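You operate a simulated robot arm through the tools that you are given. There is no shell and no other tool.

You are at the controls of a simulated two-armed robot. One attempt, no reset.

## Task
Couple the yellow hose and blow the brass chips off the slats.
Fine: nozzle back in its holder, air valve shut again.
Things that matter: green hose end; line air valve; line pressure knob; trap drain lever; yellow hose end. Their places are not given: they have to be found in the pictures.

It is judged by the outcome, as a careful person would: the job done as asked, and still so three seconds after it is handed in. It fails if anything else is knocked over, pushed out of place, dropped, spilled or broken.

## Robot
Two 7-joint arms with three-finger grippers on one trunk that stands fixed in place. Base frame: the origin is at the foot of the trunk, x ahead of it, y to its left, z up. Readings come in cm, degrees, newtons and seconds.
The left shoulder is at [8.6, 12.6, 111], the right one opposite. With the tool pointing down near the work surface each hand reaches from about 40 to 86 cm from the base axis, measured 20 degrees to its own side. Payload 2.94 kg a hand.
The TCP of each hand is the grasp point between the finger pads, 3 cm short of the fingertips. In the tool frame z runs along the fingers and y along their closing line. The gripper opens to 12.8 cm; its body begins 9.3 cm behind the TCP.
Orientation is that of the tool frame in the base frame, as a unit quaternion [w, x, y, z]. With the fingers straight down and closing along the base's y, the tool's x points along the base's -x, its y along +y and its z along -z.

## Interface
- The arms move only by the tool drive_tool. It takes "left_commands", "right_commands" or both (then of equal length, played together; a hand with none holds still); each is a list of rows, each a list of 7 numbers: the shift along the tool's x, y, z in cm, then the turn, a rotation vector about the tool's x, y, z in degrees, then the closure, from 0 (fully open) to 1 (shut). In form: [[dx, dy, dz, wx, wy, wz, gripper], ...]. A call has 1 to 20 rows; each row is the pose to reach, as a shift and turn from the pose commanded when the call began, along the tool's axes at that moment. A row lasts 0.2 s, in which the tool goes at most 5 cm and 8.6 degrees; a call with a longer step from one row to the next is refused whole, and so is a gripper value outside its range. A pose out of reach is approached as far as the arm can. The call stops where the force on the tool passes 90 N (or 10 N more than at its start, if that is more) or the arm is blocked; 0.2 s more then pass. Each finger travels about 8.42 cm/s and halts on what it meets, pressing with about 35 N; the grip force reading is that of the motor and also rises with nothing between the fingers. The clock runs only during rows and for 0.2 s after the last one: add rows that repeat a pose to give the fingers time. The reply holds the time, the measured pose of the TCP, the force on the tool along the base axes, the opening and the grip force, in the units named above and with some noise, with the torque about the TCP (base axes, N m) and any sound that the robot's microphone picked up, and new pictures: "pictures" is both (left out), scene, wrist or none (wrist: the cameras of the hands that moved).
- Cameras (640 x 400 px; columns grow to the right, rows downward): "scene" is now at [22.56, 1.78, 128.33]; the picture's right is [0.06, -1.00, 0.00], its down [-0.55, -0.03, -0.83] and it looks along [0.83, 0.05, -0.55] (base axes); focal length 214 px, centre (320, 200). "left" rides on the left gripper at [6.9, 1.5, -12] in its tool frame; the picture's right is [-0.22, 0.98, 0.00], its down [-0.82, -0.18, -0.54] and it looks along [-0.53, -0.12, 0.84] (tool axes); focal length 251 px, centre (320, 200). "right" rides on the right gripper at [6.9, -1.5, -12] in its tool frame; the picture's right is [0.22, 0.98, 0.00], its down [-0.82, 0.18, -0.54] and it looks along [-0.53, 0.12, 0.84] (tool axes); focal length 251 px, centre (320, 200).
- lift_body(by): moves the trunk up (or, below 0, down) by that many cm; the arms and the scene camera ride with it, the base frame stays. It gives what a move gives, with no picture.
- turn_head(pan, tilt): turns the head with the scene camera to pan (to the left, within 80 degrees either way) and tilt (down, from -29 to 69), counted from straight ahead of the robot (the tilt from the chest, where the trunk bows). It gives what a move gives, and a new picture of the scene camera.
- measure_at(camera, pixels): for up to 12 pixels [column, row] of the newest picture of that camera ("zoom" is the newest enlarged one), the place [x, y, z] in the base frame of the surface seen there, good to about 0.2 cm, but the place of the scene camera against the robot may be out by one fixed shift of up to 2.5 cm in any direction. No time passes.
- zoom(camera, box): a new picture of the part [left, top, right, bottom] of that camera's present view, enlarged. No time passes.
- close_job(): hands the job in; it is judged then, once.

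Open the grippers and draw the arms clear of the work before you hand the job in, unless the task says otherwise.

The tools are called after "Emit:" as name(argument=value, ...) on one line, values as JSON. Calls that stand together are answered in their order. drive_tool: Moves the arms, as the interface text tells. Its arguments: {"type":"object","properties":{"left_commands":{"type":"array"},"right_commands":{"type":"array"},"pictures":{"type":"string","enum":["both","scene","wrist","none"]}},"required":[]} The other tools are called the same way: lift_body (by) moves the trunk up or down; turn_head (pan, tilt) turns the head that bears the scene camera; measure_at (camera, pixels) gives the place of the surface under pixels of a picture; zoom (camera, box) takes an enlarged picture of a part of a camera's view; close_job () hands the job in.

At the start:

```text
t: 0.0
left_tool_pos: [50.74, 33.51, 121.28]
left_tool_rot: [-0.001, -0.001, 1.0, 0.0]
left_wrist_force: [0.1, -0.3, -0.4]
left_torque: [0.02, -0.01, 0.0]
left_finger_gap: 12.79
left_grasp_force: 0.0
right_tool_pos: [44.93, -18.9, 123.8]
right_tool_rot: [0.0, 0.001, 1.0, 0.001]
right_wrist_force: [-0.6, -0.5, -0.3]
right_torque: [-0.01, 0.01, -0.01]
right_finger_gap: 12.81
right_grasp_force: 0.0
trunk travel left (down, up): [-32.5, 22.2]
head pan, tilt (commanded): [3.4, 33.6]
```

scene: 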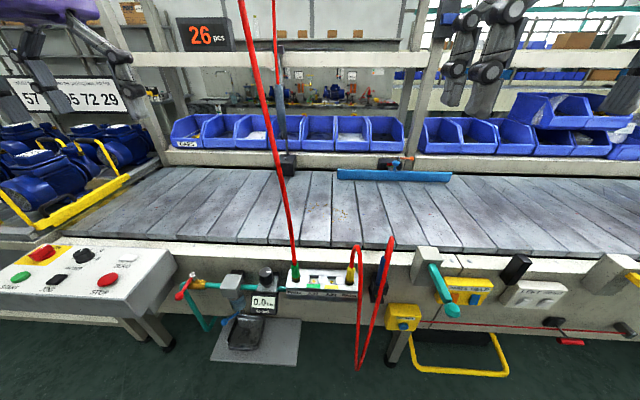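
right: 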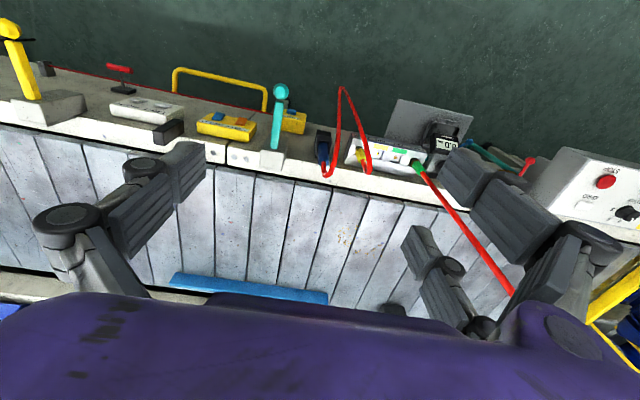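
left: 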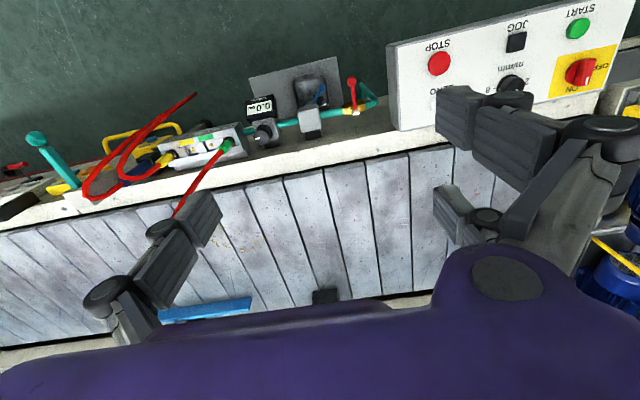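

The scene picture shows a slat conveyor, with an air line (red handle valve near (183,290), regulator (265,275), manifold (320,280)) and hoses in red. I zoom in on the air line region first.

Emit:
zoom(camera="scene", box=[160, 220, 420, 380])

Emit:
zoom(camera="scene", box=[260, 140, 480, 270])

Emit:
zoom(camera="left", box=[60, 50, 400, 220])

```text
2.46 times, centred on (290, 300) of scene
```

zoom: 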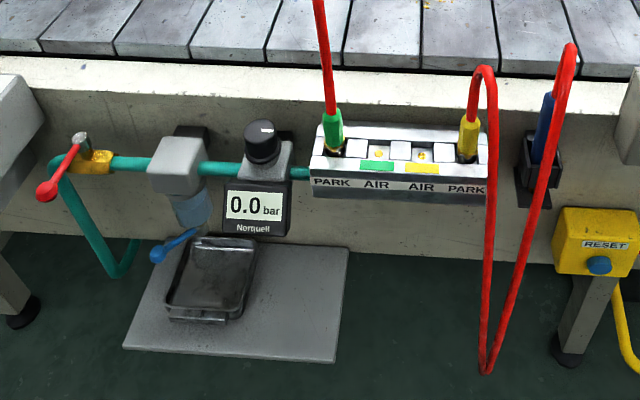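

```text
2.91 times, centred on (370, 205) of scene
```

zoom: 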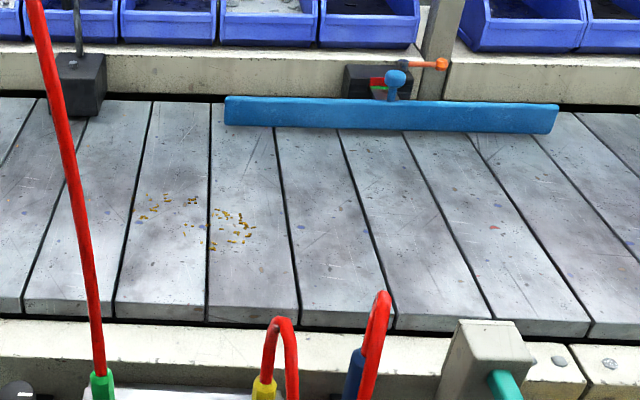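

```text
1.88 times, centred on (230, 135) of left
```

zoom: 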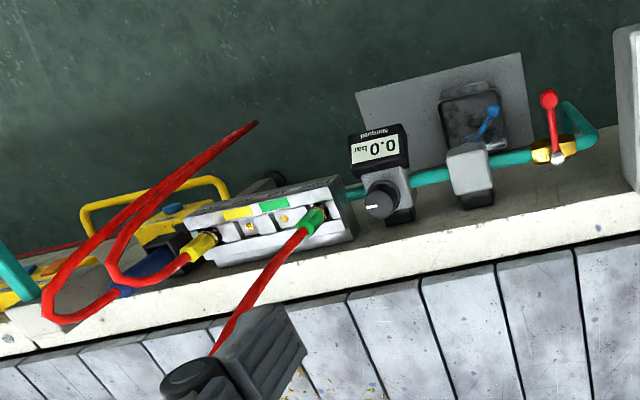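

The line shows: red valve lever at left, trap with blue drain lever above a tray, a regulator with black knob reading 0.0 bar, a manifold with PARK/AIR/AIR/PARK, and the nozzle (blue) in a holder. I measure the main points from scene and left cameras to see the scene offset.

Emit:
measure_at(camera="scene", pixels=[[295, 272], [350, 275], [313, 283], [332, 283], [183, 294], [192, 280], [266, 273], [222, 323], [381, 268], [357, 248], [343, 213], [265, 302]])

Emit:
measure_at(camera="left", pixels=[[228, 144], [168, 174], [212, 144], [194, 153], [352, 84], [355, 108], [262, 136], [321, 97], [130, 170], [262, 105], [240, 240], [310, 107]])

Emit:
zoom(camera="left", box=[230, 50, 400, 160])

Emit:
zoom(camera="right", box=[280, 70, 500, 210])

```text
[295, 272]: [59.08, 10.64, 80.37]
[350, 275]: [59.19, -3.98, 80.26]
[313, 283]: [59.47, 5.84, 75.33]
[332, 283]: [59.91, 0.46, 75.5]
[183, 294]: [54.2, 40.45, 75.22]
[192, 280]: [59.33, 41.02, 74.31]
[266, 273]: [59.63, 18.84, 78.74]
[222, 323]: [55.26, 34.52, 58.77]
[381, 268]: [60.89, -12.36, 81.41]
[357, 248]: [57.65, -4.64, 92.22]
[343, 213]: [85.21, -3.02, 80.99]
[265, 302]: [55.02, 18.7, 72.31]
```

```text
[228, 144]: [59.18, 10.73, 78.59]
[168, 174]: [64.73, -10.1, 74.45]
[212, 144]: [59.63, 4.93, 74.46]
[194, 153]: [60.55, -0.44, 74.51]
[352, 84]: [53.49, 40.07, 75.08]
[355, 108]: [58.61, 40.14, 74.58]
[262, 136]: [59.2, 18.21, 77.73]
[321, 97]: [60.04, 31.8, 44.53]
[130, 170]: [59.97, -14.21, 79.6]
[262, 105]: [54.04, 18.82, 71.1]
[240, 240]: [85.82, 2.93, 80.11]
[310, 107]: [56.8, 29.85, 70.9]
```

```text
3.64 times, centred on (315, 105) of left
```

zoom: 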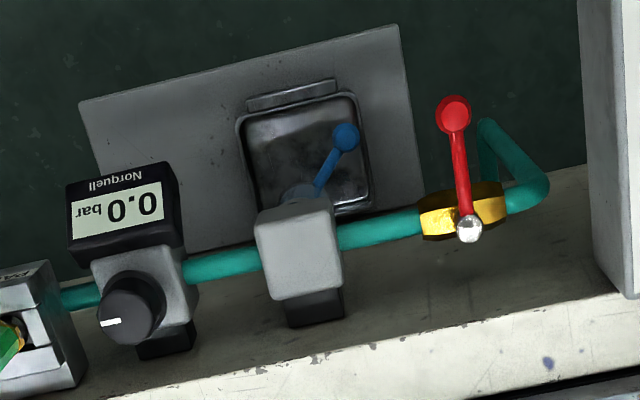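

```text
2.86 times, centred on (390, 140) of right
```

zoom: 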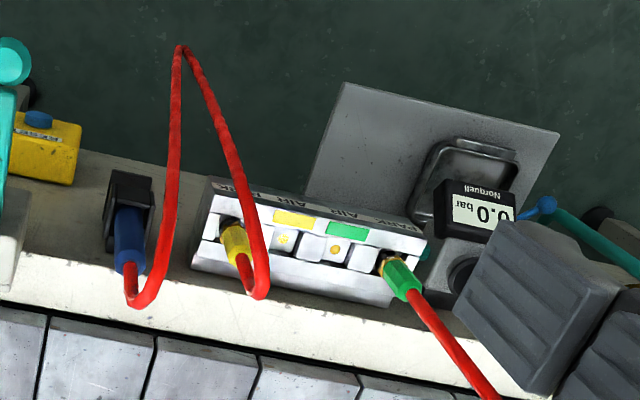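

The scene offset appears to be around 1 cm versus the wrist camera. I look closer at the nozzle, the manifold, trap lever and the surroundings in the scene view.

Emit:
zoom(camera="scene", box=[340, 230, 420, 300])

Emit:
zoom(camera="scene", box=[280, 240, 370, 310])

Emit:
zoom(camera="scene", box=[170, 260, 280, 350])

Emit:
zoom(camera="scene", box=[0, 0, 260, 150])

Emit:
zoom(camera="right", box=[290, 90, 400, 200])

```text
5.71 times, centred on (380, 265) of scene
```

zoom: 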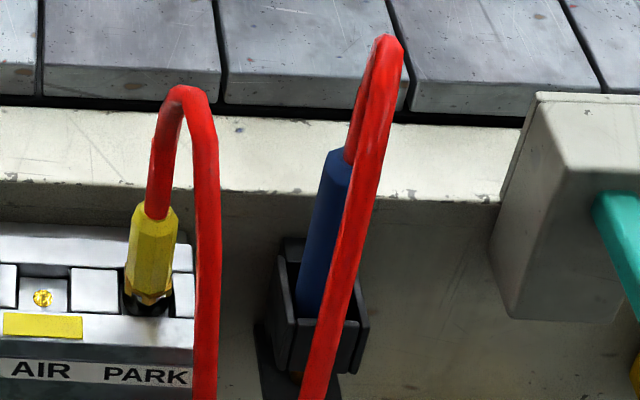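

```text
5.71 times, centred on (325, 275) of scene
```

zoom: 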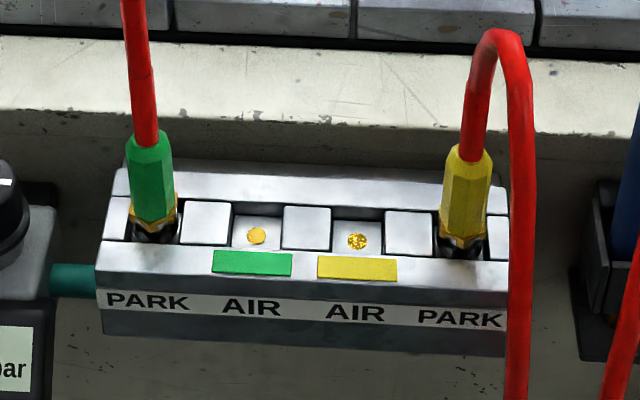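

```text
4.44 times, centred on (225, 305) of scene
```

zoom: 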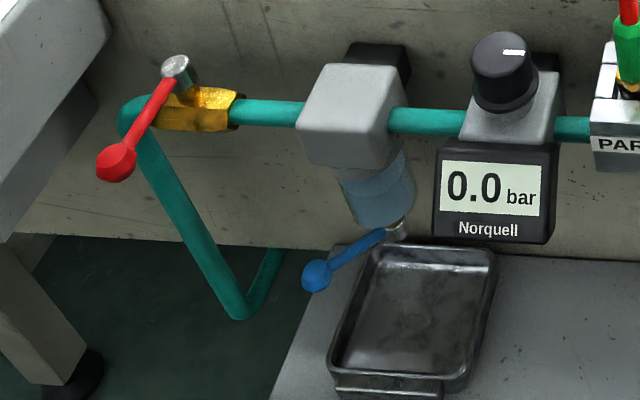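

```text
2.46 times, centred on (130, 75) of scene
```

zoom: 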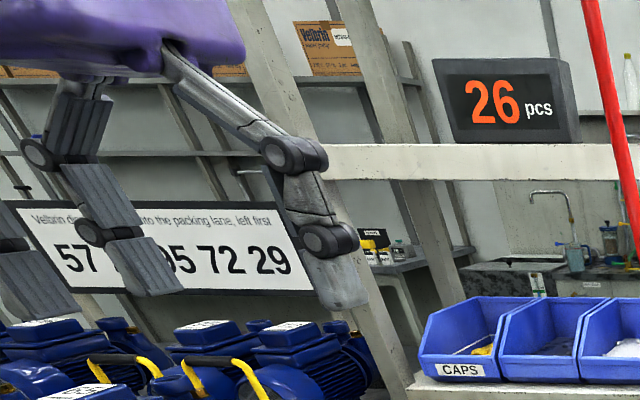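

```text
3.64 times, centred on (345, 145) of right
```

zoom: 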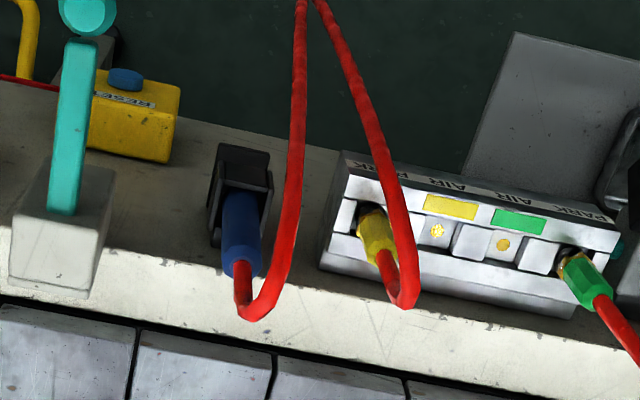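

I measure the hose loop tops, the lever ends, and nozzle points before moving in closer.

Emit:
measure_at(camera="scene", pixels=[[391, 239], [388, 262], [376, 300], [359, 365], [365, 335], [352, 272], [295, 262], [284, 170], [279, 100], [230, 322], [258, 327], [442, 305]])

Emit:
measure_at(camera="right", pixels=[[334, 155], [331, 165], [363, 160], [362, 148], [385, 148], [345, 90], [358, 115], [322, 145], [417, 166], [373, 180], [370, 150], [333, 172]])

Emit:
measure_at(camera="left", pixels=[[322, 87], [315, 101], [351, 82], [355, 112], [260, 130], [266, 141], [170, 160], [172, 157], [199, 150], [216, 142], [230, 147], [244, 153]])

```text
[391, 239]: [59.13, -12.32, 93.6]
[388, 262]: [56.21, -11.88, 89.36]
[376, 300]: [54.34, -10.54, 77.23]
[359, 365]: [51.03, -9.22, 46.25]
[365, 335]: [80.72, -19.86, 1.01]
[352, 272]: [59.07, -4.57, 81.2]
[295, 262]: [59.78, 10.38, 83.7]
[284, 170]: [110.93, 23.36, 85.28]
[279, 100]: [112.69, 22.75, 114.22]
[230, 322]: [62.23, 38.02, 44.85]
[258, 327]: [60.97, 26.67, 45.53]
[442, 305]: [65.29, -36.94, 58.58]
```

```text
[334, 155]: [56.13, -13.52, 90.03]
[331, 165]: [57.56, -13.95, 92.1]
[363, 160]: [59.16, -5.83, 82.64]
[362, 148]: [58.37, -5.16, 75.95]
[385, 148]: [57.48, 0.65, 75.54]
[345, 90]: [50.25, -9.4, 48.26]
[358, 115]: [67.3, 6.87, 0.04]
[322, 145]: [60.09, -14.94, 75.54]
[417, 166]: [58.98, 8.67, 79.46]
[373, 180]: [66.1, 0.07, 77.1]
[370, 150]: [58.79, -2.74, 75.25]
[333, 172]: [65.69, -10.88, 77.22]
```

```text
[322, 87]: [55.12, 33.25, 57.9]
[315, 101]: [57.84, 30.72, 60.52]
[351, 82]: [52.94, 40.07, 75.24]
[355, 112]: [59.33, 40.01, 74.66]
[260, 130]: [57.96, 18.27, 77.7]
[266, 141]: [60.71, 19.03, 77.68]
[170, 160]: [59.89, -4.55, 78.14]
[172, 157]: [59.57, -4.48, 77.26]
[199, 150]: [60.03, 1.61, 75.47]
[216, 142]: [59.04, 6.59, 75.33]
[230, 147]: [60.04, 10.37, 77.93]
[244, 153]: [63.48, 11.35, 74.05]
```

I lower both hands for a closer look, staying well above the hoses (tops around z=93) and keeping the fingers above z≈101.

Emit:
drive_tool(left_commands=[[1.3, 0.7, 3.2, 0, 0, 0, 0], [2.6, 1.4, 6.4, 0, 0, 0, 0], [3.9, 2.1, 9.6, 0, 0, 0, 0], [5.2, 2.8, 12.8, 0, 0, 0, 0], [6.7, 3.5, 16.3, 0, 0, 0, 0]], right_commands=[[-0.4, 2.0, 3.6, 0, 0, 0, 0], [-0.8, 4.0, 7.2, 0, 0, 0, 0], [-1.2, 6.0, 10.8, 0, 0, 0, 0], [-1.6, 8.0, 14.4, 0, 0, 0, 0], [-2.0, 10.0, 18.0, 0, 0, 0, 0]])

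```text
t: 1.2
left_tool_pos: [44.14, 36.87, 104.8]
left_tool_rot: [0.0, -0.001, 1.0, 0.0]
left_wrist_force: [1.0, 0.2, -0.6]
left_torque: [-0.05, 0.01, -0.01]
left_finger_gap: 12.78
left_grasp_force: 0.1
right_tool_pos: [46.95, -8.84, 105.89]
right_tool_rot: [-0.001, 0.0, 1.0, 0.001]
right_wrist_force: [0.2, 0.0, 0.0]
right_torque: [-0.04, 0.05, -0.01]
right_finger_gap: 12.79
right_grasp_force: 0.0
trunk travel left (down, up): [-32.5, 22.2]
head pan, tilt (commanded): [3.4, 33.6]
```

scene: 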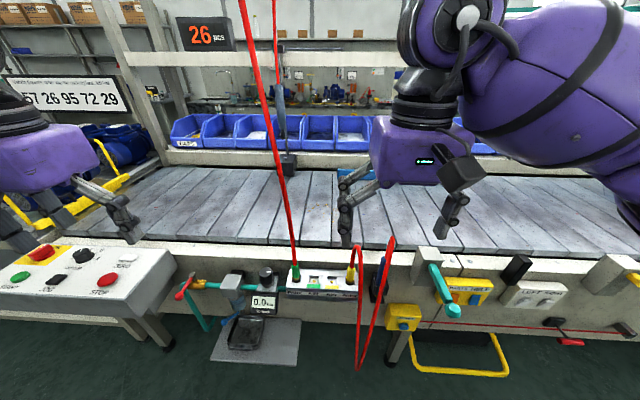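
right: 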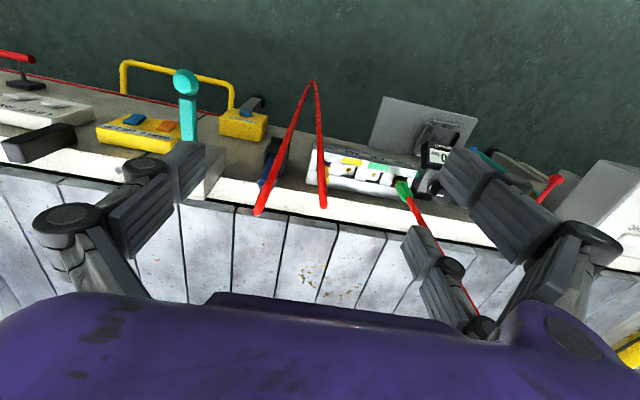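
left: 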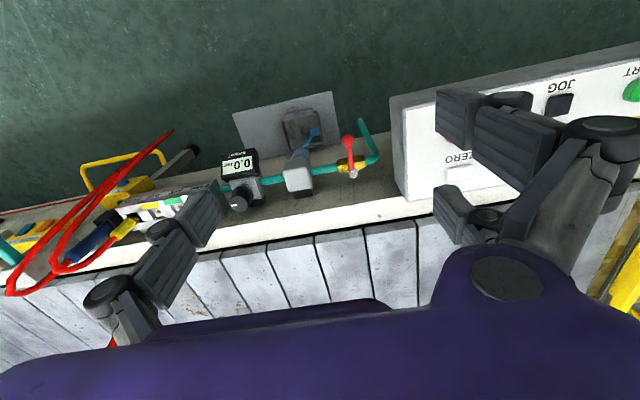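

Now I zoom the right picture around the manifold/nozzle (around (330,170)) and the left picture around the valve (350,150).

Emit:
zoom(camera="right", box=[230, 120, 430, 245])

Emit:
zoom(camera="left", box=[220, 90, 400, 220])

Emit:
zoom(camera="scene", box=[240, 150, 480, 270])

Emit:
measure_at(camera="left", pixels=[[347, 140], [352, 174], [350, 160], [314, 132], [303, 153], [238, 202], [240, 160], [400, 130], [410, 195], [300, 170], [125, 228], [175, 203]])

Emit:
measure_at(camera="right", pixels=[[268, 180], [275, 150], [272, 165], [323, 170], [344, 172], [366, 177], [404, 190], [350, 161], [378, 167], [258, 212], [323, 205], [312, 82]])

```text
3.20 times, centred on (330, 182) of right
```

zoom: 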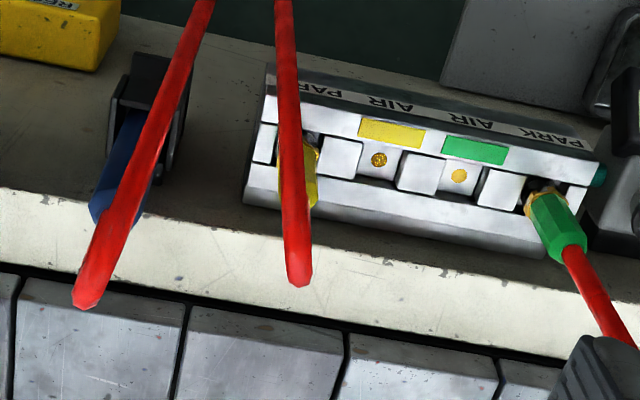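

```text
3.08 times, centred on (310, 155) of left
```

zoom: 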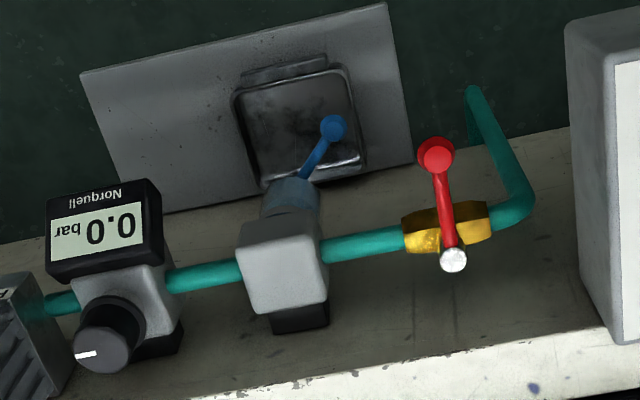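

```text
2.67 times, centred on (360, 210) of scene
```

zoom: 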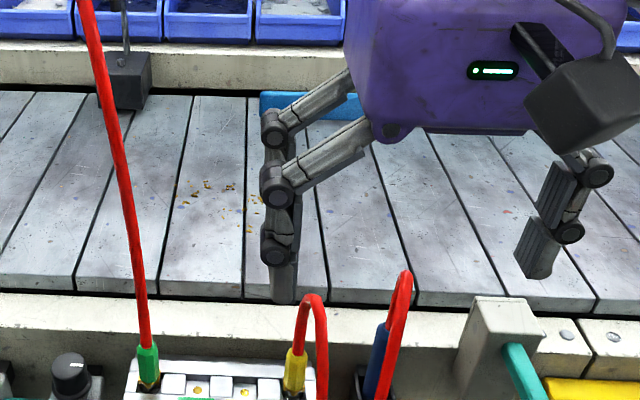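

```text
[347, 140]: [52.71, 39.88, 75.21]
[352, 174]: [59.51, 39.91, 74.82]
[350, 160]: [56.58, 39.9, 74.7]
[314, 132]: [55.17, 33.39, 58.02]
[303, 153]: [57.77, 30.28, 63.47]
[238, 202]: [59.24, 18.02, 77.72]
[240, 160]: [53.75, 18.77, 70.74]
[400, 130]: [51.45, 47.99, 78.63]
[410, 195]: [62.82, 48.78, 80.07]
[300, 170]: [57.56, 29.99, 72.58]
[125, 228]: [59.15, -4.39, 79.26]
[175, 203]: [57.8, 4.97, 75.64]
```

```text
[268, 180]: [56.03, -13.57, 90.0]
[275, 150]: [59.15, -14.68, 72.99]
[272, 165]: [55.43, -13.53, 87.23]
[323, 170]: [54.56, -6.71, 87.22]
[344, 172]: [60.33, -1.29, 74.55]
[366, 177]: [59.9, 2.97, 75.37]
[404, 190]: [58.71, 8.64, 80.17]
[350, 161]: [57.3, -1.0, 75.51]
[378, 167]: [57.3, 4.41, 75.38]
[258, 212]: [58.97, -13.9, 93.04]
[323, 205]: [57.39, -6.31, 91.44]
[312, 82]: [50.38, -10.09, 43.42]
```

I measure finely on a zoomed right picture: nozzle, holder, yellow plug and AIR holes.

Emit:
zoom(camera="right", box=[250, 130, 410, 230])

Emit:
measure_at(camera="zoom", pixels=[[61, 155], [45, 225], [85, 90], [75, 160], [25, 258], [100, 60], [312, 157], [412, 180], [290, 175], [300, 200], [532, 240], [270, 130]])

```text
4.00 times, centred on (330, 180) of right
```

zoom: 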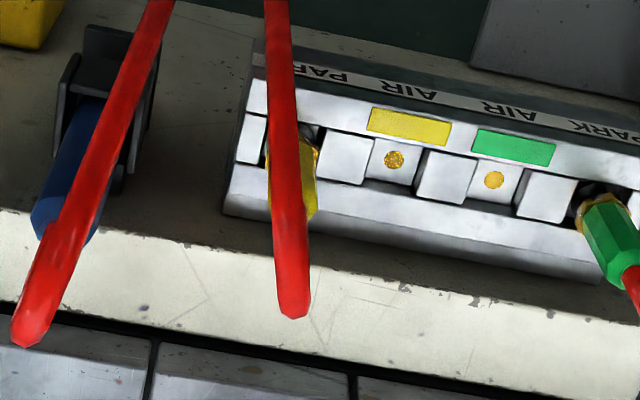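

```text
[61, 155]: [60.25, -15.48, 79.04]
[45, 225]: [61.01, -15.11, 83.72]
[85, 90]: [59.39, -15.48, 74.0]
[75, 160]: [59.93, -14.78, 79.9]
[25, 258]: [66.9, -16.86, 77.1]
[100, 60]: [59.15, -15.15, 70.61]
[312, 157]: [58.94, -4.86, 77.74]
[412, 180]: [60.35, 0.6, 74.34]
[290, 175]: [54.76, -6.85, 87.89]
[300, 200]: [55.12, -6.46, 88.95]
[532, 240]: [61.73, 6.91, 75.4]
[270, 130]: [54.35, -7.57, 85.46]
```

I check finger geometry (separation of the two +y fingers, thumb) by measuring on the right picture.

Emit:
measure_at(camera="right", pixels=[[455, 165], [480, 195], [500, 235], [540, 235], [415, 240], [430, 260], [445, 285], [452, 268], [190, 160], [170, 195], [120, 205], [145, 168]])

Emit:
zoom(camera="right", box=[370, 120, 640, 350])

Emit:
zoom(camera="scene", box=[320, 100, 500, 260])

```text
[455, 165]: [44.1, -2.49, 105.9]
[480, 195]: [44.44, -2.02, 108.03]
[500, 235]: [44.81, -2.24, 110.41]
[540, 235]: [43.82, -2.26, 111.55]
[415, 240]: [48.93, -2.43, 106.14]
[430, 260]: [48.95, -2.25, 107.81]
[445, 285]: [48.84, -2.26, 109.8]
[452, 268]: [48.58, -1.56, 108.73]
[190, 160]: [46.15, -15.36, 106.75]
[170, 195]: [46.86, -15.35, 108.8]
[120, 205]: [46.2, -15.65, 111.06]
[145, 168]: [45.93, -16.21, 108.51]
```

```text
1.74 times, centred on (505, 235) of right
```

zoom: 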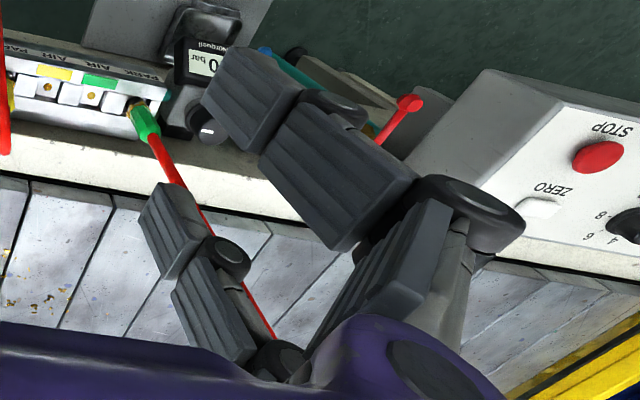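

```text
2.50 times, centred on (410, 180) of scene
```

zoom: 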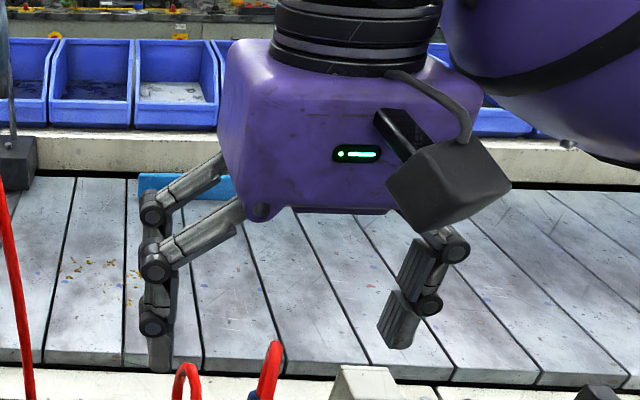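

I measure finger pad corners to know pad width and the gap between the two fingers.

Emit:
zoom(camera="right", box=[370, 120, 640, 350])

Emit:
measure_at(camera="zoom", pixels=[[207, 98], [228, 54], [255, 144], [292, 92], [143, 217], [165, 188], [165, 274], [203, 238], [270, 165], [340, 245], [180, 292], [245, 358]])

Emit:
zoom(camera="right", box=[60, 110, 240, 260])

```text
1.74 times, centred on (505, 235) of right
```

zoom: 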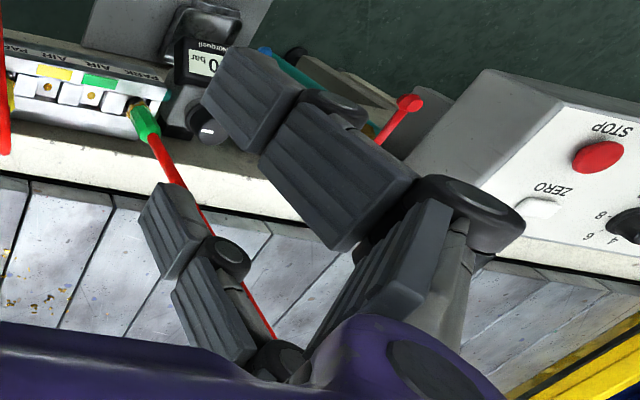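

```text
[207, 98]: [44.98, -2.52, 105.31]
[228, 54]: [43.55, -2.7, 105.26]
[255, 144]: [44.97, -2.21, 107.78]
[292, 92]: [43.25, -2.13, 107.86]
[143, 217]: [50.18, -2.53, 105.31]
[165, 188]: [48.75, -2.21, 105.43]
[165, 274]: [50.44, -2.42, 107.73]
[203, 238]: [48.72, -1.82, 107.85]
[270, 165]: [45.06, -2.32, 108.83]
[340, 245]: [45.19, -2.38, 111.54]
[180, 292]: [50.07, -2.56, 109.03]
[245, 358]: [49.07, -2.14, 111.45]
```

```text
2.67 times, centred on (150, 185) of right
```

zoom: 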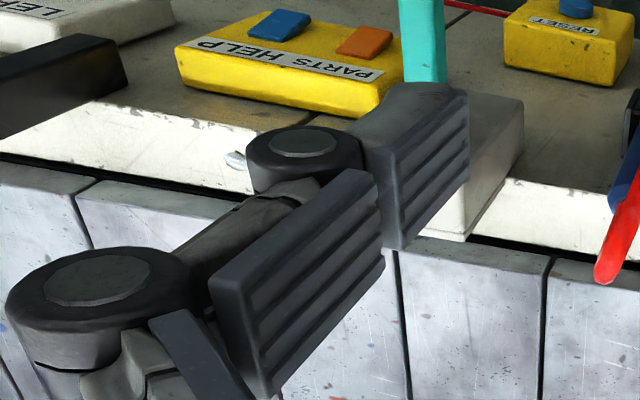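

Finger pads are about ±2.7 cm apart along tool x with the thumb centred, so plug and nozzle should be gripped with their axis along tool x, i.e. hand horizontal. I now measure the conveyor extents and the chips in the scene.

Emit:
measure_at(camera="scene", pixels=[[330, 245], [335, 180], [313, 215], [330, 210], [300, 175], [220, 175], [420, 178], [440, 176], [345, 170], [290, 163], [320, 247], [335, 160]])

Emit:
zoom(camera="scene", box=[160, 90, 420, 260])

Emit:
zoom(camera="right", box=[240, 190, 440, 310])

```text
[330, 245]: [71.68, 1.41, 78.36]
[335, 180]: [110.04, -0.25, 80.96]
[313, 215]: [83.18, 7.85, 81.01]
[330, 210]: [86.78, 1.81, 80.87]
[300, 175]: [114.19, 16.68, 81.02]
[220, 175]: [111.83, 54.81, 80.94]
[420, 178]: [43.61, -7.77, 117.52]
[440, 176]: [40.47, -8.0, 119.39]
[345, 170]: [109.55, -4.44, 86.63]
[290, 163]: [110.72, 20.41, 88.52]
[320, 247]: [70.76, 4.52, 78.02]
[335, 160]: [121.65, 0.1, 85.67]
```

```text
2.35 times, centred on (290, 175) of scene
```

zoom: 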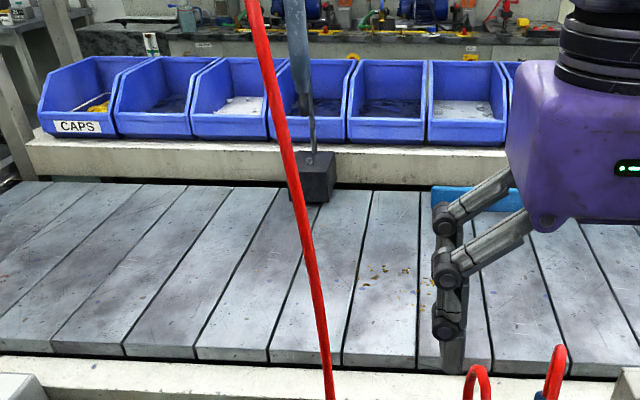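

```text
3.20 times, centred on (340, 250) of right
```

zoom: 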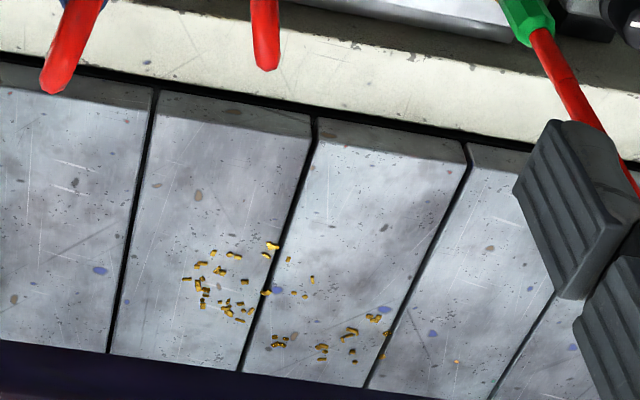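

Chips lie in two clusters in the zoomed right picture ((225,285) and (330,340)). I measure them with the wrist camera.

Emit:
measure_at(camera="zoom", pixels=[[200, 265], [205, 305], [243, 312], [272, 246], [268, 290], [290, 260], [312, 278], [278, 342], [322, 352], [350, 332], [375, 318], [384, 356]])

Emit:
turn_head(pan=0, tilt=20)

```text
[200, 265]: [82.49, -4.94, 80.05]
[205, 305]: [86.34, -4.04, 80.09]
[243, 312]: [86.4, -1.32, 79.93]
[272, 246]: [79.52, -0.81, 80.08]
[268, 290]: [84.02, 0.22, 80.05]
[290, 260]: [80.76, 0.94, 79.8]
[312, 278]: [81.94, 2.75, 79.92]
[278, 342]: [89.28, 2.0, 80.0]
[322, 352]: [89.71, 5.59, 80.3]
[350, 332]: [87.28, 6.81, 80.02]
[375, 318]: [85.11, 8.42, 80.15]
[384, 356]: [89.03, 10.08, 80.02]
```

```text
t: 2.0
left_tool_pos: [44.1, 36.9, 105.06]
left_tool_rot: [0.0, -0.001, 1.0, 0.0]
left_wrist_force: [0.5, -0.4, -0.6]
left_torque: [0.01, 0.01, 0.0]
left_finger_gap: 12.8
left_grasp_force: 0.0
right_tool_pos: [46.92, -9.01, 105.97]
right_tool_rot: [0.0, 0.001, 1.0, 0.0]
right_wrist_force: [-0.4, -0.4, 0.2]
right_torque: [0.02, 0.01, 0.01]
right_finger_gap: 12.81
right_grasp_force: 0.0
trunk travel left (down, up): [-32.5, 22.2]
head pan, tilt (commanded): [0.0, 20.0]
```

scene: 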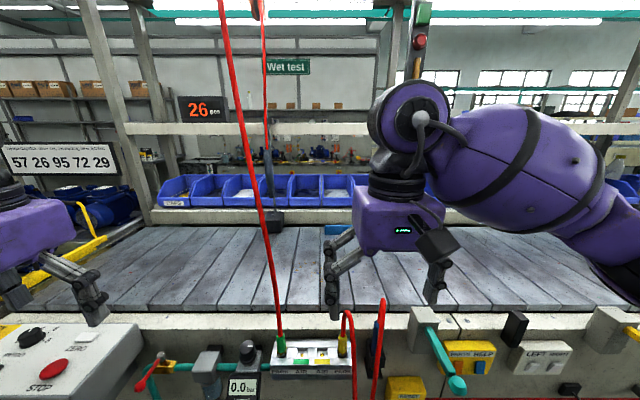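

I glance at the upper part for any relevant signs (pressure limits etc.).

Emit:
zoom(camera="scene", box=[160, 0, 440, 170])

Emit:
zoom(camera="scene", box=[120, 310, 420, 400])

```text
2.29 times, centred on (300, 85) of scene
```

zoom: 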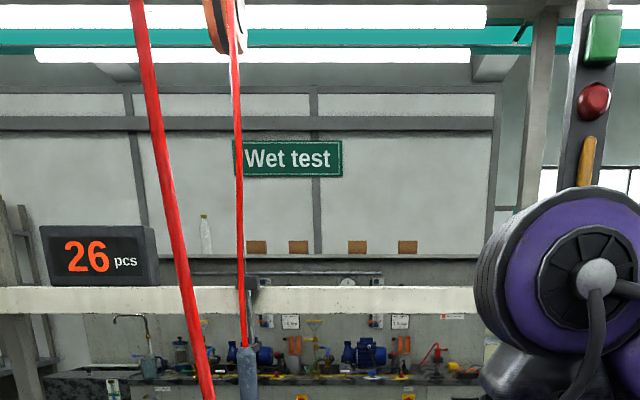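

```text
2.13 times, centred on (270, 355) of scene
```

zoom: 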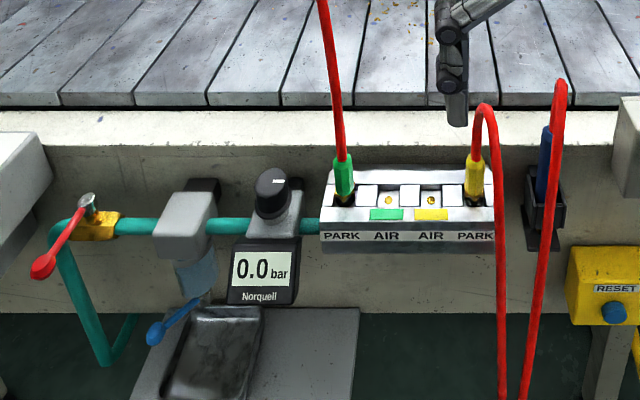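

No pressure limits visible. I draw the right hand back to about [42,-18,106] and start yawing it about its axis so that the camera ends up above once the hand is laid horizontal.

Emit:
drive_tool(right_commands=[[2, -4, 0, 0, 0, 0, 0], [4, -8, 0, 0, 0, 0, 0], [5, -9, 0, 0, 0, -8.5, 0], [5, -9, 0, 0, 0, -17, 0], [5, -9, 0, 0, 0, -25.5, 0], [5, -9, 0, 0, 0, -34, 0], [5, -9, 0, 0, 0, -42.5, 0], [5, -9, 0, 0, 0, -51, 0], [5, -9, 0, 0, 0, -59.5, 0], [5, -9, 0, 0, 0, -68, 0], [5, -9, 0, 0, 0, -76.5, 0], [5, -9, 0, 0, 0, -85, 0]], pictures="both")

```text
t: 4.6
left_tool_pos: [44.11, 36.89, 105.02]
left_tool_rot: [0.0, 0.0, 1.0, -0.001]
left_wrist_force: [0.6, 0.1, -0.3]
left_torque: [0.0, 0.01, 0.0]
left_finger_gap: 12.82
left_grasp_force: 0.2
right_tool_pos: [39.09, -14.88, 105.7]
right_tool_rot: [0.001, -0.675, 0.738, -0.001]
right_wrist_force: [0.0, 0.7, 0.2]
right_torque: [-0.07, 0.01, 0.04]
right_finger_gap: 12.77
right_grasp_force: 0.0
right hand out of reach, approached as far as the arm can: row 11, 12
trunk travel left (down, up): [-32.5, 22.2]
head pan, tilt (commanded): [0.0, 20.0]
```

scene: 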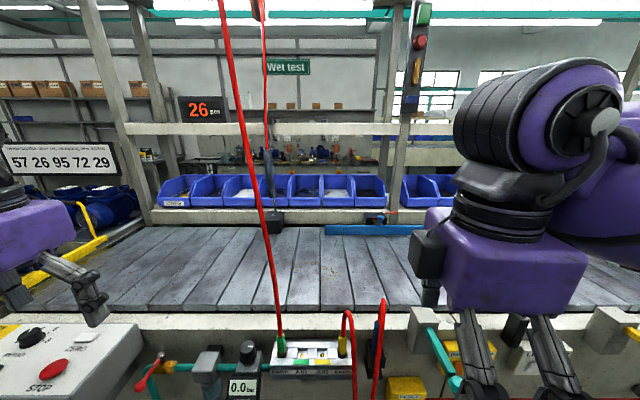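
right: 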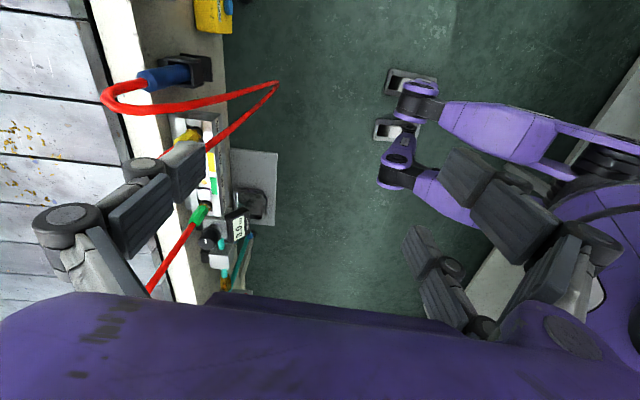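

The hand reached 85° of yaw but rows 11–12 were off reach there (close-in). This side view shows the nozzle (165,75) and plug (185,135) well; I zoom in.

Emit:
zoom(camera="right", box=[90, 30, 290, 155])

Emit:
measure_at(camera="right", pixels=[[145, 80], [160, 77], [180, 73], [200, 62], [195, 82], [110, 98], [185, 139], [197, 130], [211, 165], [213, 187], [200, 215], [275, 85]])

```text
3.20 times, centred on (190, 92) of right
```

zoom: 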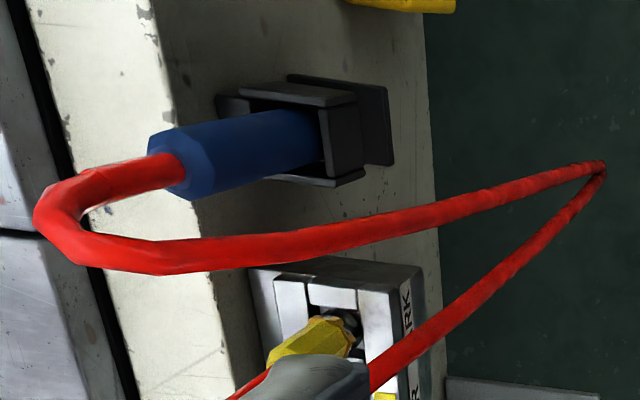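

```text
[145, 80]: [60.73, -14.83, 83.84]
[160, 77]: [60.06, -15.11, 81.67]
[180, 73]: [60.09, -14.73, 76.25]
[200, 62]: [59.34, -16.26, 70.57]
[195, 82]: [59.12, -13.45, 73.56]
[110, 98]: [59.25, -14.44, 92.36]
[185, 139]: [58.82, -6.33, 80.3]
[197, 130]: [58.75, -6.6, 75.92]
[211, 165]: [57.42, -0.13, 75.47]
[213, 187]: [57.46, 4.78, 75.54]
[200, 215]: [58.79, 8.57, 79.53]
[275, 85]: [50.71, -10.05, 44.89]
```

This gives plug centre about (59.9,-5.4) and AIR-yellow hole near (59.9,-0.4). I move to about [50,-20] where there is more room and continue the yaw.

Emit:
drive_tool(right_commands=[[1.3, -4, 0, 0, 0, 0, 0], [2.6, -8, 0, 0, 0, 0, 0], [4, -11.4, 0, 0, 0, 0, 0], [4, -11.4, 0, 0, 0, -8.5, 0], [4, -11.4, 0, 0, 0, -17, 0], [4, -11.4, 0, 0, 0, -25.5, 0], [4, -11.4, 0, 0, 0, -34, 0], [4, -11.4, 0, 0, 0, -42.5, 0], [4, -11.4, 0, 0, 0, -51, 0], [4, -11.4, 0, 0, 0, -59.5, 0], [4, -11.4, 0, 0, 0, -68, 0], [4, -11.4, 0, 0, 0, -76.5, 0], [4, -11.4, 0, 0, 0, -85, 0], [4, -11.4, 0, 0, 0, -90, 0]], pictures="both")

```text
t: 7.1
left_tool_pos: [43.88, 36.83, 105.1]
left_tool_rot: [0.001, -0.001, 1.0, 0.0]
left_wrist_force: [0.7, -1.2, -0.3]
left_torque: [0.03, -0.01, -0.04]
left_finger_gap: 12.81
left_grasp_force: 0.0
right_tool_pos: [20.73, -7.16, 113.19]
right_tool_rot: [0.003, 0.975, -0.219, -0.037]
right_wrist_force: [183.5, -9.0, -62.7]
right_torque: [2.8, 29.26, -1.59]
right_finger_gap: 12.35
right_grasp_force: 0.1
right hand out of reach, approached as far as the arm can: row 1, 2, 3, 4, 5, 6, 7, 8, 9, 10, 11, 12
trunk travel left (down, up): [-32.5, 22.2]
head pan, tilt (commanded): [0.0, 20.0]
stopped in row 12 (right hand): the force on the tool passed its limit at 115 N (the readings are from after the stop); the commanded pose is now the measured one
```

scene: 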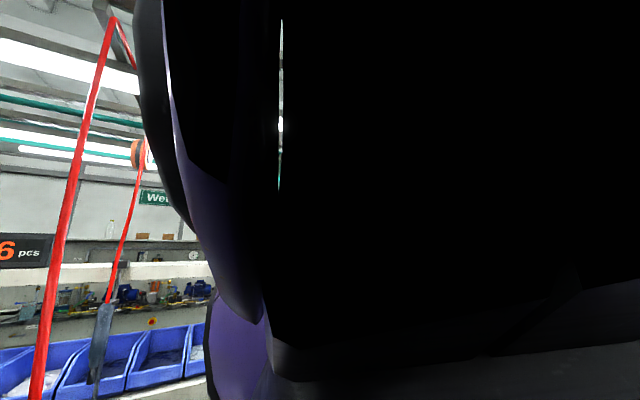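
right: 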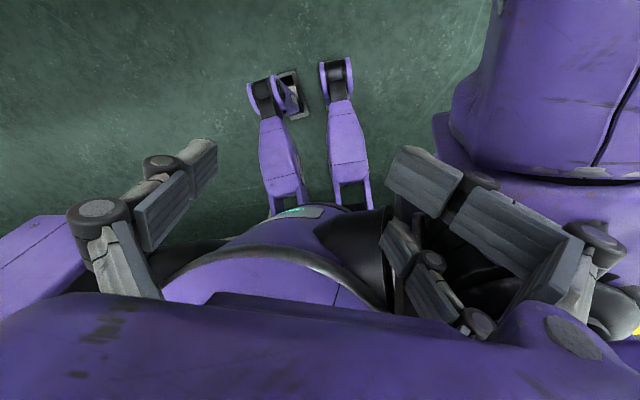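

The solver swung the right arm in against the trunk (force +183 N along x). I back off gently in +x and slightly to the right, without rotating yet.

Emit:
drive_tool(right_commands=[[1.7, 0, 0, 0, 0, 0, 0], [3.4, 0, 0, 0, 0, 0, 0], [5.1, 0, 0, 0, 0, 0, 0]], pictures="both")

```text
t: 8.0
left_tool_pos: [44.04, 36.87, 104.97]
left_tool_rot: [0.0, -0.001, 1.0, 0.0]
left_wrist_force: [0.5, 0.0, -0.6]
left_torque: [0.0, -0.01, 0.0]
left_finger_gap: 12.79
left_grasp_force: 0.1
right_tool_pos: [21.17, -7.01, 113.08]
right_tool_rot: [0.005, 0.974, -0.223, -0.042]
right_wrist_force: [139.0, -10.4, -74.5]
right_torque: [2.59, 22.06, -1.28]
right_finger_gap: 12.52
right_grasp_force: 0.1
right hand out of reach, approached as far as the arm can: row 1, 2, 3
trunk travel left (down, up): [-32.5, 22.2]
head pan, tilt (commanded): [0.0, 20.0]
stopped in row 3 (right hand): the force on the tool passed its limit at 204 N (the readings are from after the stop); the commanded pose is now the measured one
```

scene: 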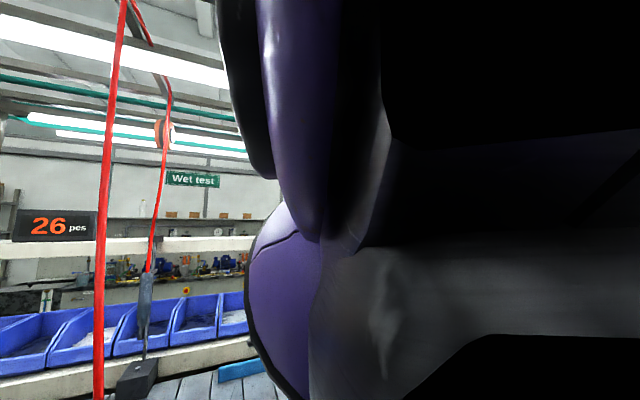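
right: 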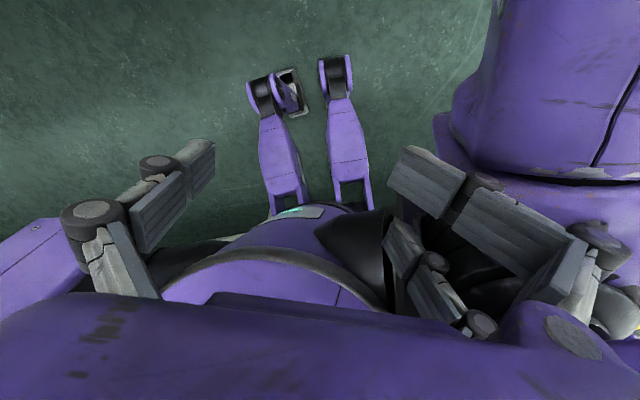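

Still pressed; I undo the yaw (positive turn about tool z) since that was the direction the arm could do.

Emit:
drive_tool(right_commands=[[0.5, 0, 0, 0, 0, 8.5, 0], [1.0, 0, 0, 0, 0, 17, 0], [1.5, 0, 0, 0, 0, 25.5, 0], [2, 0, 0, 0, 0, 34, 0]], pictures="both")

```text
t: 8.9
left_tool_pos: [44.11, 36.79, 105.06]
left_tool_rot: [0.0, -0.001, 1.0, 0.0]
left_wrist_force: [-0.3, 0.2, 0.5]
left_torque: [0.01, -0.01, 0.04]
left_finger_gap: 12.78
left_grasp_force: 0.1
right_tool_pos: [23.13, -8.47, 112.74]
right_tool_rot: [0.02, 0.874, -0.484, -0.023]
right_wrist_force: [52.1, -74.3, -57.3]
right_torque: [3.71, 3.6, 6.77]
right_finger_gap: 12.71
right_grasp_force: 0.1
trunk travel left (down, up): [-32.5, 22.2]
head pan, tilt (commanded): [0.0, 20.0]
```

scene: 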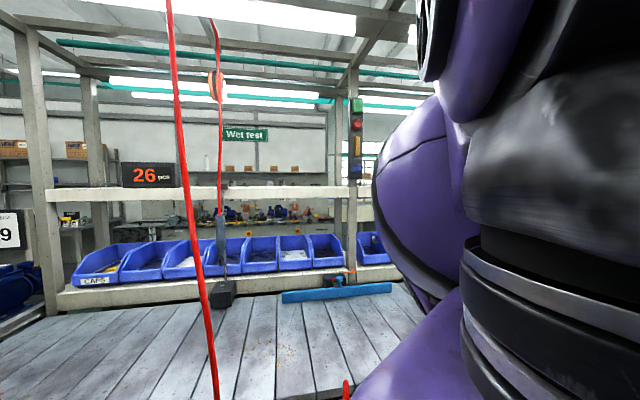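
right: 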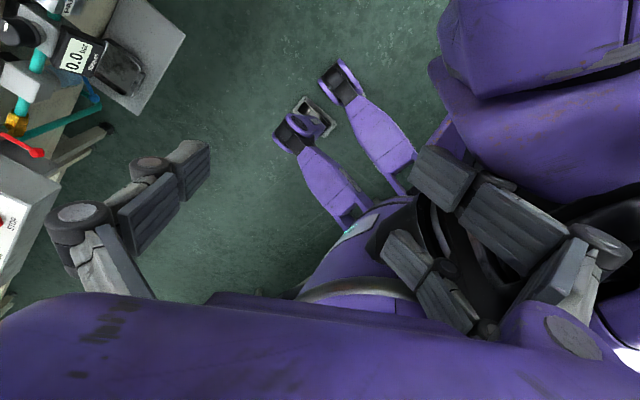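

Freed partly (reachable again). I continue undoing the yaw while moving outward in +x.

Emit:
drive_tool(right_commands=[[1.7, -1.3, 0, 0, 0, 8, 0], [3.4, -2.6, 0, 0, 0, 16, 0], [5.1, -3.9, 0, 0, 0, 24, 0], [6.8, -5.2, 0, 0, 0, 32, 0], [8.5, -6.5, 0, 0, 0, 32, 0], [10.2, -7.8, 0, 0, 0, 32, 0]], pictures="both")

```text
t: 10.3
left_tool_pos: [44.03, 36.88, 104.93]
left_tool_rot: [0.0, -0.001, 1.0, -0.001]
left_wrist_force: [0.0, 0.8, 0.9]
left_torque: [0.0, 0.0, -0.01]
left_finger_gap: 12.79
left_grasp_force: 0.1
right_tool_pos: [34.79, -12.78, 112.09]
right_tool_rot: [-0.022, -0.701, 0.712, 0.03]
right_wrist_force: [-1.1, -0.1, -0.5]
right_torque: [0.04, 0.01, -0.01]
right_finger_gap: 12.8
right_grasp_force: 0.0
trunk travel left (down, up): [-32.5, 22.2]
head pan, tilt (commanded): [0.0, 20.0]
```

scene: 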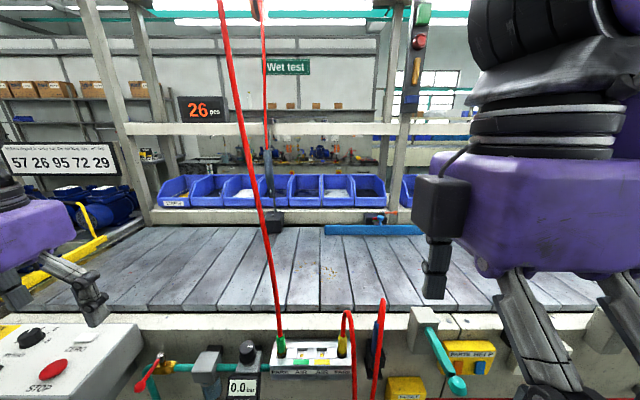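
right: 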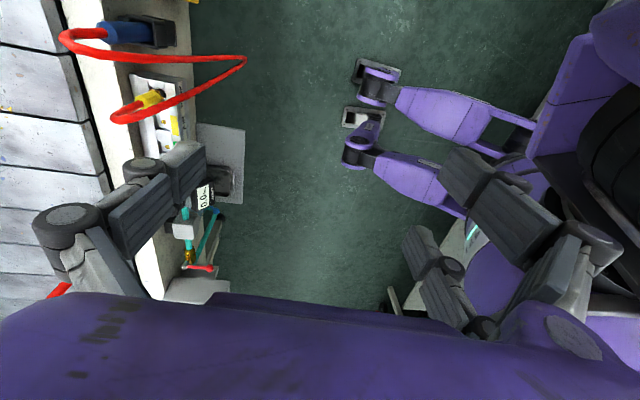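

The hand is free again with no force. I move it out to about [45,-17,108] and turn it back to its original yaw.

Emit:
drive_tool(right_commands=[[1.3, -3.4, 1, 0, 0, 4, 0], [2.6, -6.8, 2, 0, 0, 12, 0], [4, -10.2, 3.4, 0, 0, 20, 0], [4, -10.2, 3.4, 0, 0, 28, 0], [4, -10.2, 3.4, 0, 0, 36, 0], [4, -10.2, 3.4, 0, 0, 44, 0], [4, -10.2, 3.4, 0, 0, 52, 0], [4, -10.2, 3.4, 0, 0, 60, 0], [4, -10.2, 3.4, 0, 0, 68, 0], [4, -10.2, 3.4, 0, 0, 76, 0], [4, -10.2, 3.4, 0, 0, 84, 0]], pictures="both")

```text
t: 12.8
left_tool_pos: [44.02, 36.88, 104.99]
left_tool_rot: [0.0, -0.001, 1.0, 0.0]
left_wrist_force: [0.4, -0.4, -1.0]
left_torque: [0.04, 0.02, 0.0]
left_finger_gap: 12.8
left_grasp_force: 0.1
right_tool_pos: [44.51, -16.82, 107.86]
right_tool_rot: [-0.037, -0.043, 0.998, 0.006]
right_wrist_force: [-0.6, -1.0, 0.6]
right_torque: [-0.01, 0.01, 0.02]
right_finger_gap: 12.81
right_grasp_force: 0.1
trunk travel left (down, up): [-32.5, 22.2]
head pan, tilt (commanded): [0.0, 20.0]
```

scene: 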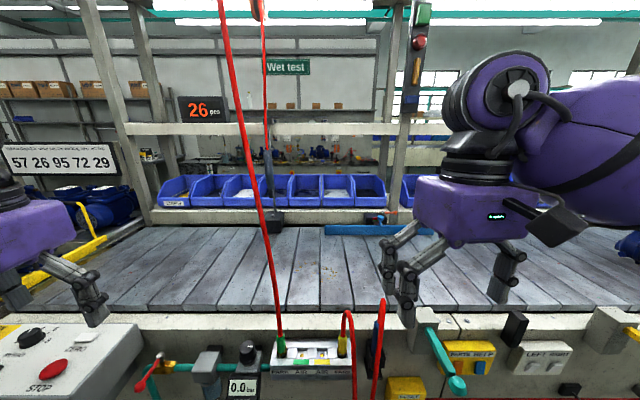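
right: 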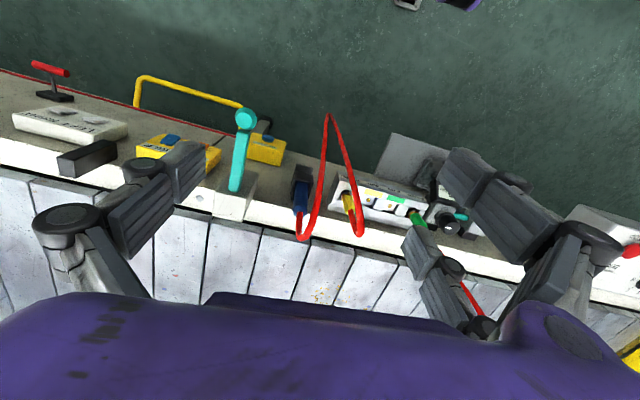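

Back in a normal posture. Now I test pitching the hand forward (negative turn about tool y) in small steps, checking reach each time.

Emit:
drive_tool(right_commands=[[-1, 0, 0, 0, -8.5, 0, 0], [-2, 0, 0, 0, -17, 0, 0], [-3, 0, 0, 0, -25.5, 0, 0], [-4, 0, 0, 0, -34, 0, 0]], pictures="none")

```text
t: 13.8
left_tool_pos: [44.06, 36.98, 105.0]
left_tool_rot: [0.0, -0.001, 1.0, 0.0]
left_wrist_force: [-0.7, 0.8, 0.3]
left_torque: [-0.02, 0.02, 0.02]
left_finger_gap: 12.79
left_grasp_force: 0.0
right_tool_pos: [48.53, -16.53, 107.66]
right_tool_rot: [0.257, -0.04, 0.965, 0.019]
right_wrist_force: [-0.3, 0.9, 0.7]
right_torque: [0.02, 0.0, -0.02]
right_finger_gap: 12.8
right_grasp_force: 0.0
trunk travel left (down, up): [-32.5, 22.2]
head pan, tilt (commanded): [0.0, 20.0]
```

Pitch of about 34° is fine. I continue.

Emit:
drive_tool(right_commands=[[0, 0, 0, 0, -8.5, 0, 0], [0, 0, 0, 0, -17, 0, 0], [0, 0, 0, 0, -25.5, 0, 0], [0, 0, 0, 0, -34, 0, 0]], pictures="none")

```text
t: 14.8
left_tool_pos: [44.06, 36.7, 105.11]
left_tool_rot: [0.0, -0.002, 1.0, 0.001]
left_wrist_force: [-0.3, -0.2, 0.6]
left_torque: [0.13, -0.06, 0.0]
left_finger_gap: 12.76
left_grasp_force: 0.1
right_tool_pos: [58.08, -17.56, 111.0]
right_tool_rot: [0.527, -0.032, 0.849, 0.03]
right_wrist_force: [1.0, -0.9, 0.5]
right_torque: [0.04, -0.01, 0.06]
right_finger_gap: 12.76
right_grasp_force: 0.1
right hand out of reach, approached as far as the arm can: row 2, 3, 4
trunk travel left (down, up): [-32.5, 22.2]
head pan, tilt (commanded): [0.0, 20.0]
```

Orientation is prioritised and the hand moved out since the wrist was too near the shoulder. Raising the trunk will give room for a horizontal hand at the manifold height, so I lift by 12 cm.

Emit:
lift_body(by=12)

```text
t: 16.2
left_tool_pos: [43.91, 36.92, 116.91]
left_tool_rot: [-0.001, -0.001, 1.0, 0.0]
left_wrist_force: [0.5, 0.2, -0.3]
left_torque: [-0.02, 0.01, 0.0]
left_finger_gap: 12.81
left_grasp_force: 0.0
right_tool_pos: [58.14, -17.4, 123.13]
right_tool_rot: [0.527, -0.033, 0.849, 0.03]
right_wrist_force: [0.0, 0.0, 0.5]
right_torque: [0.01, -0.02, -0.02]
right_finger_gap: 12.8
right_grasp_force: 0.0
trunk travel left (down, up): [-44.5, 10.2]
head pan, tilt (commanded): [0.0, 20.0]
```

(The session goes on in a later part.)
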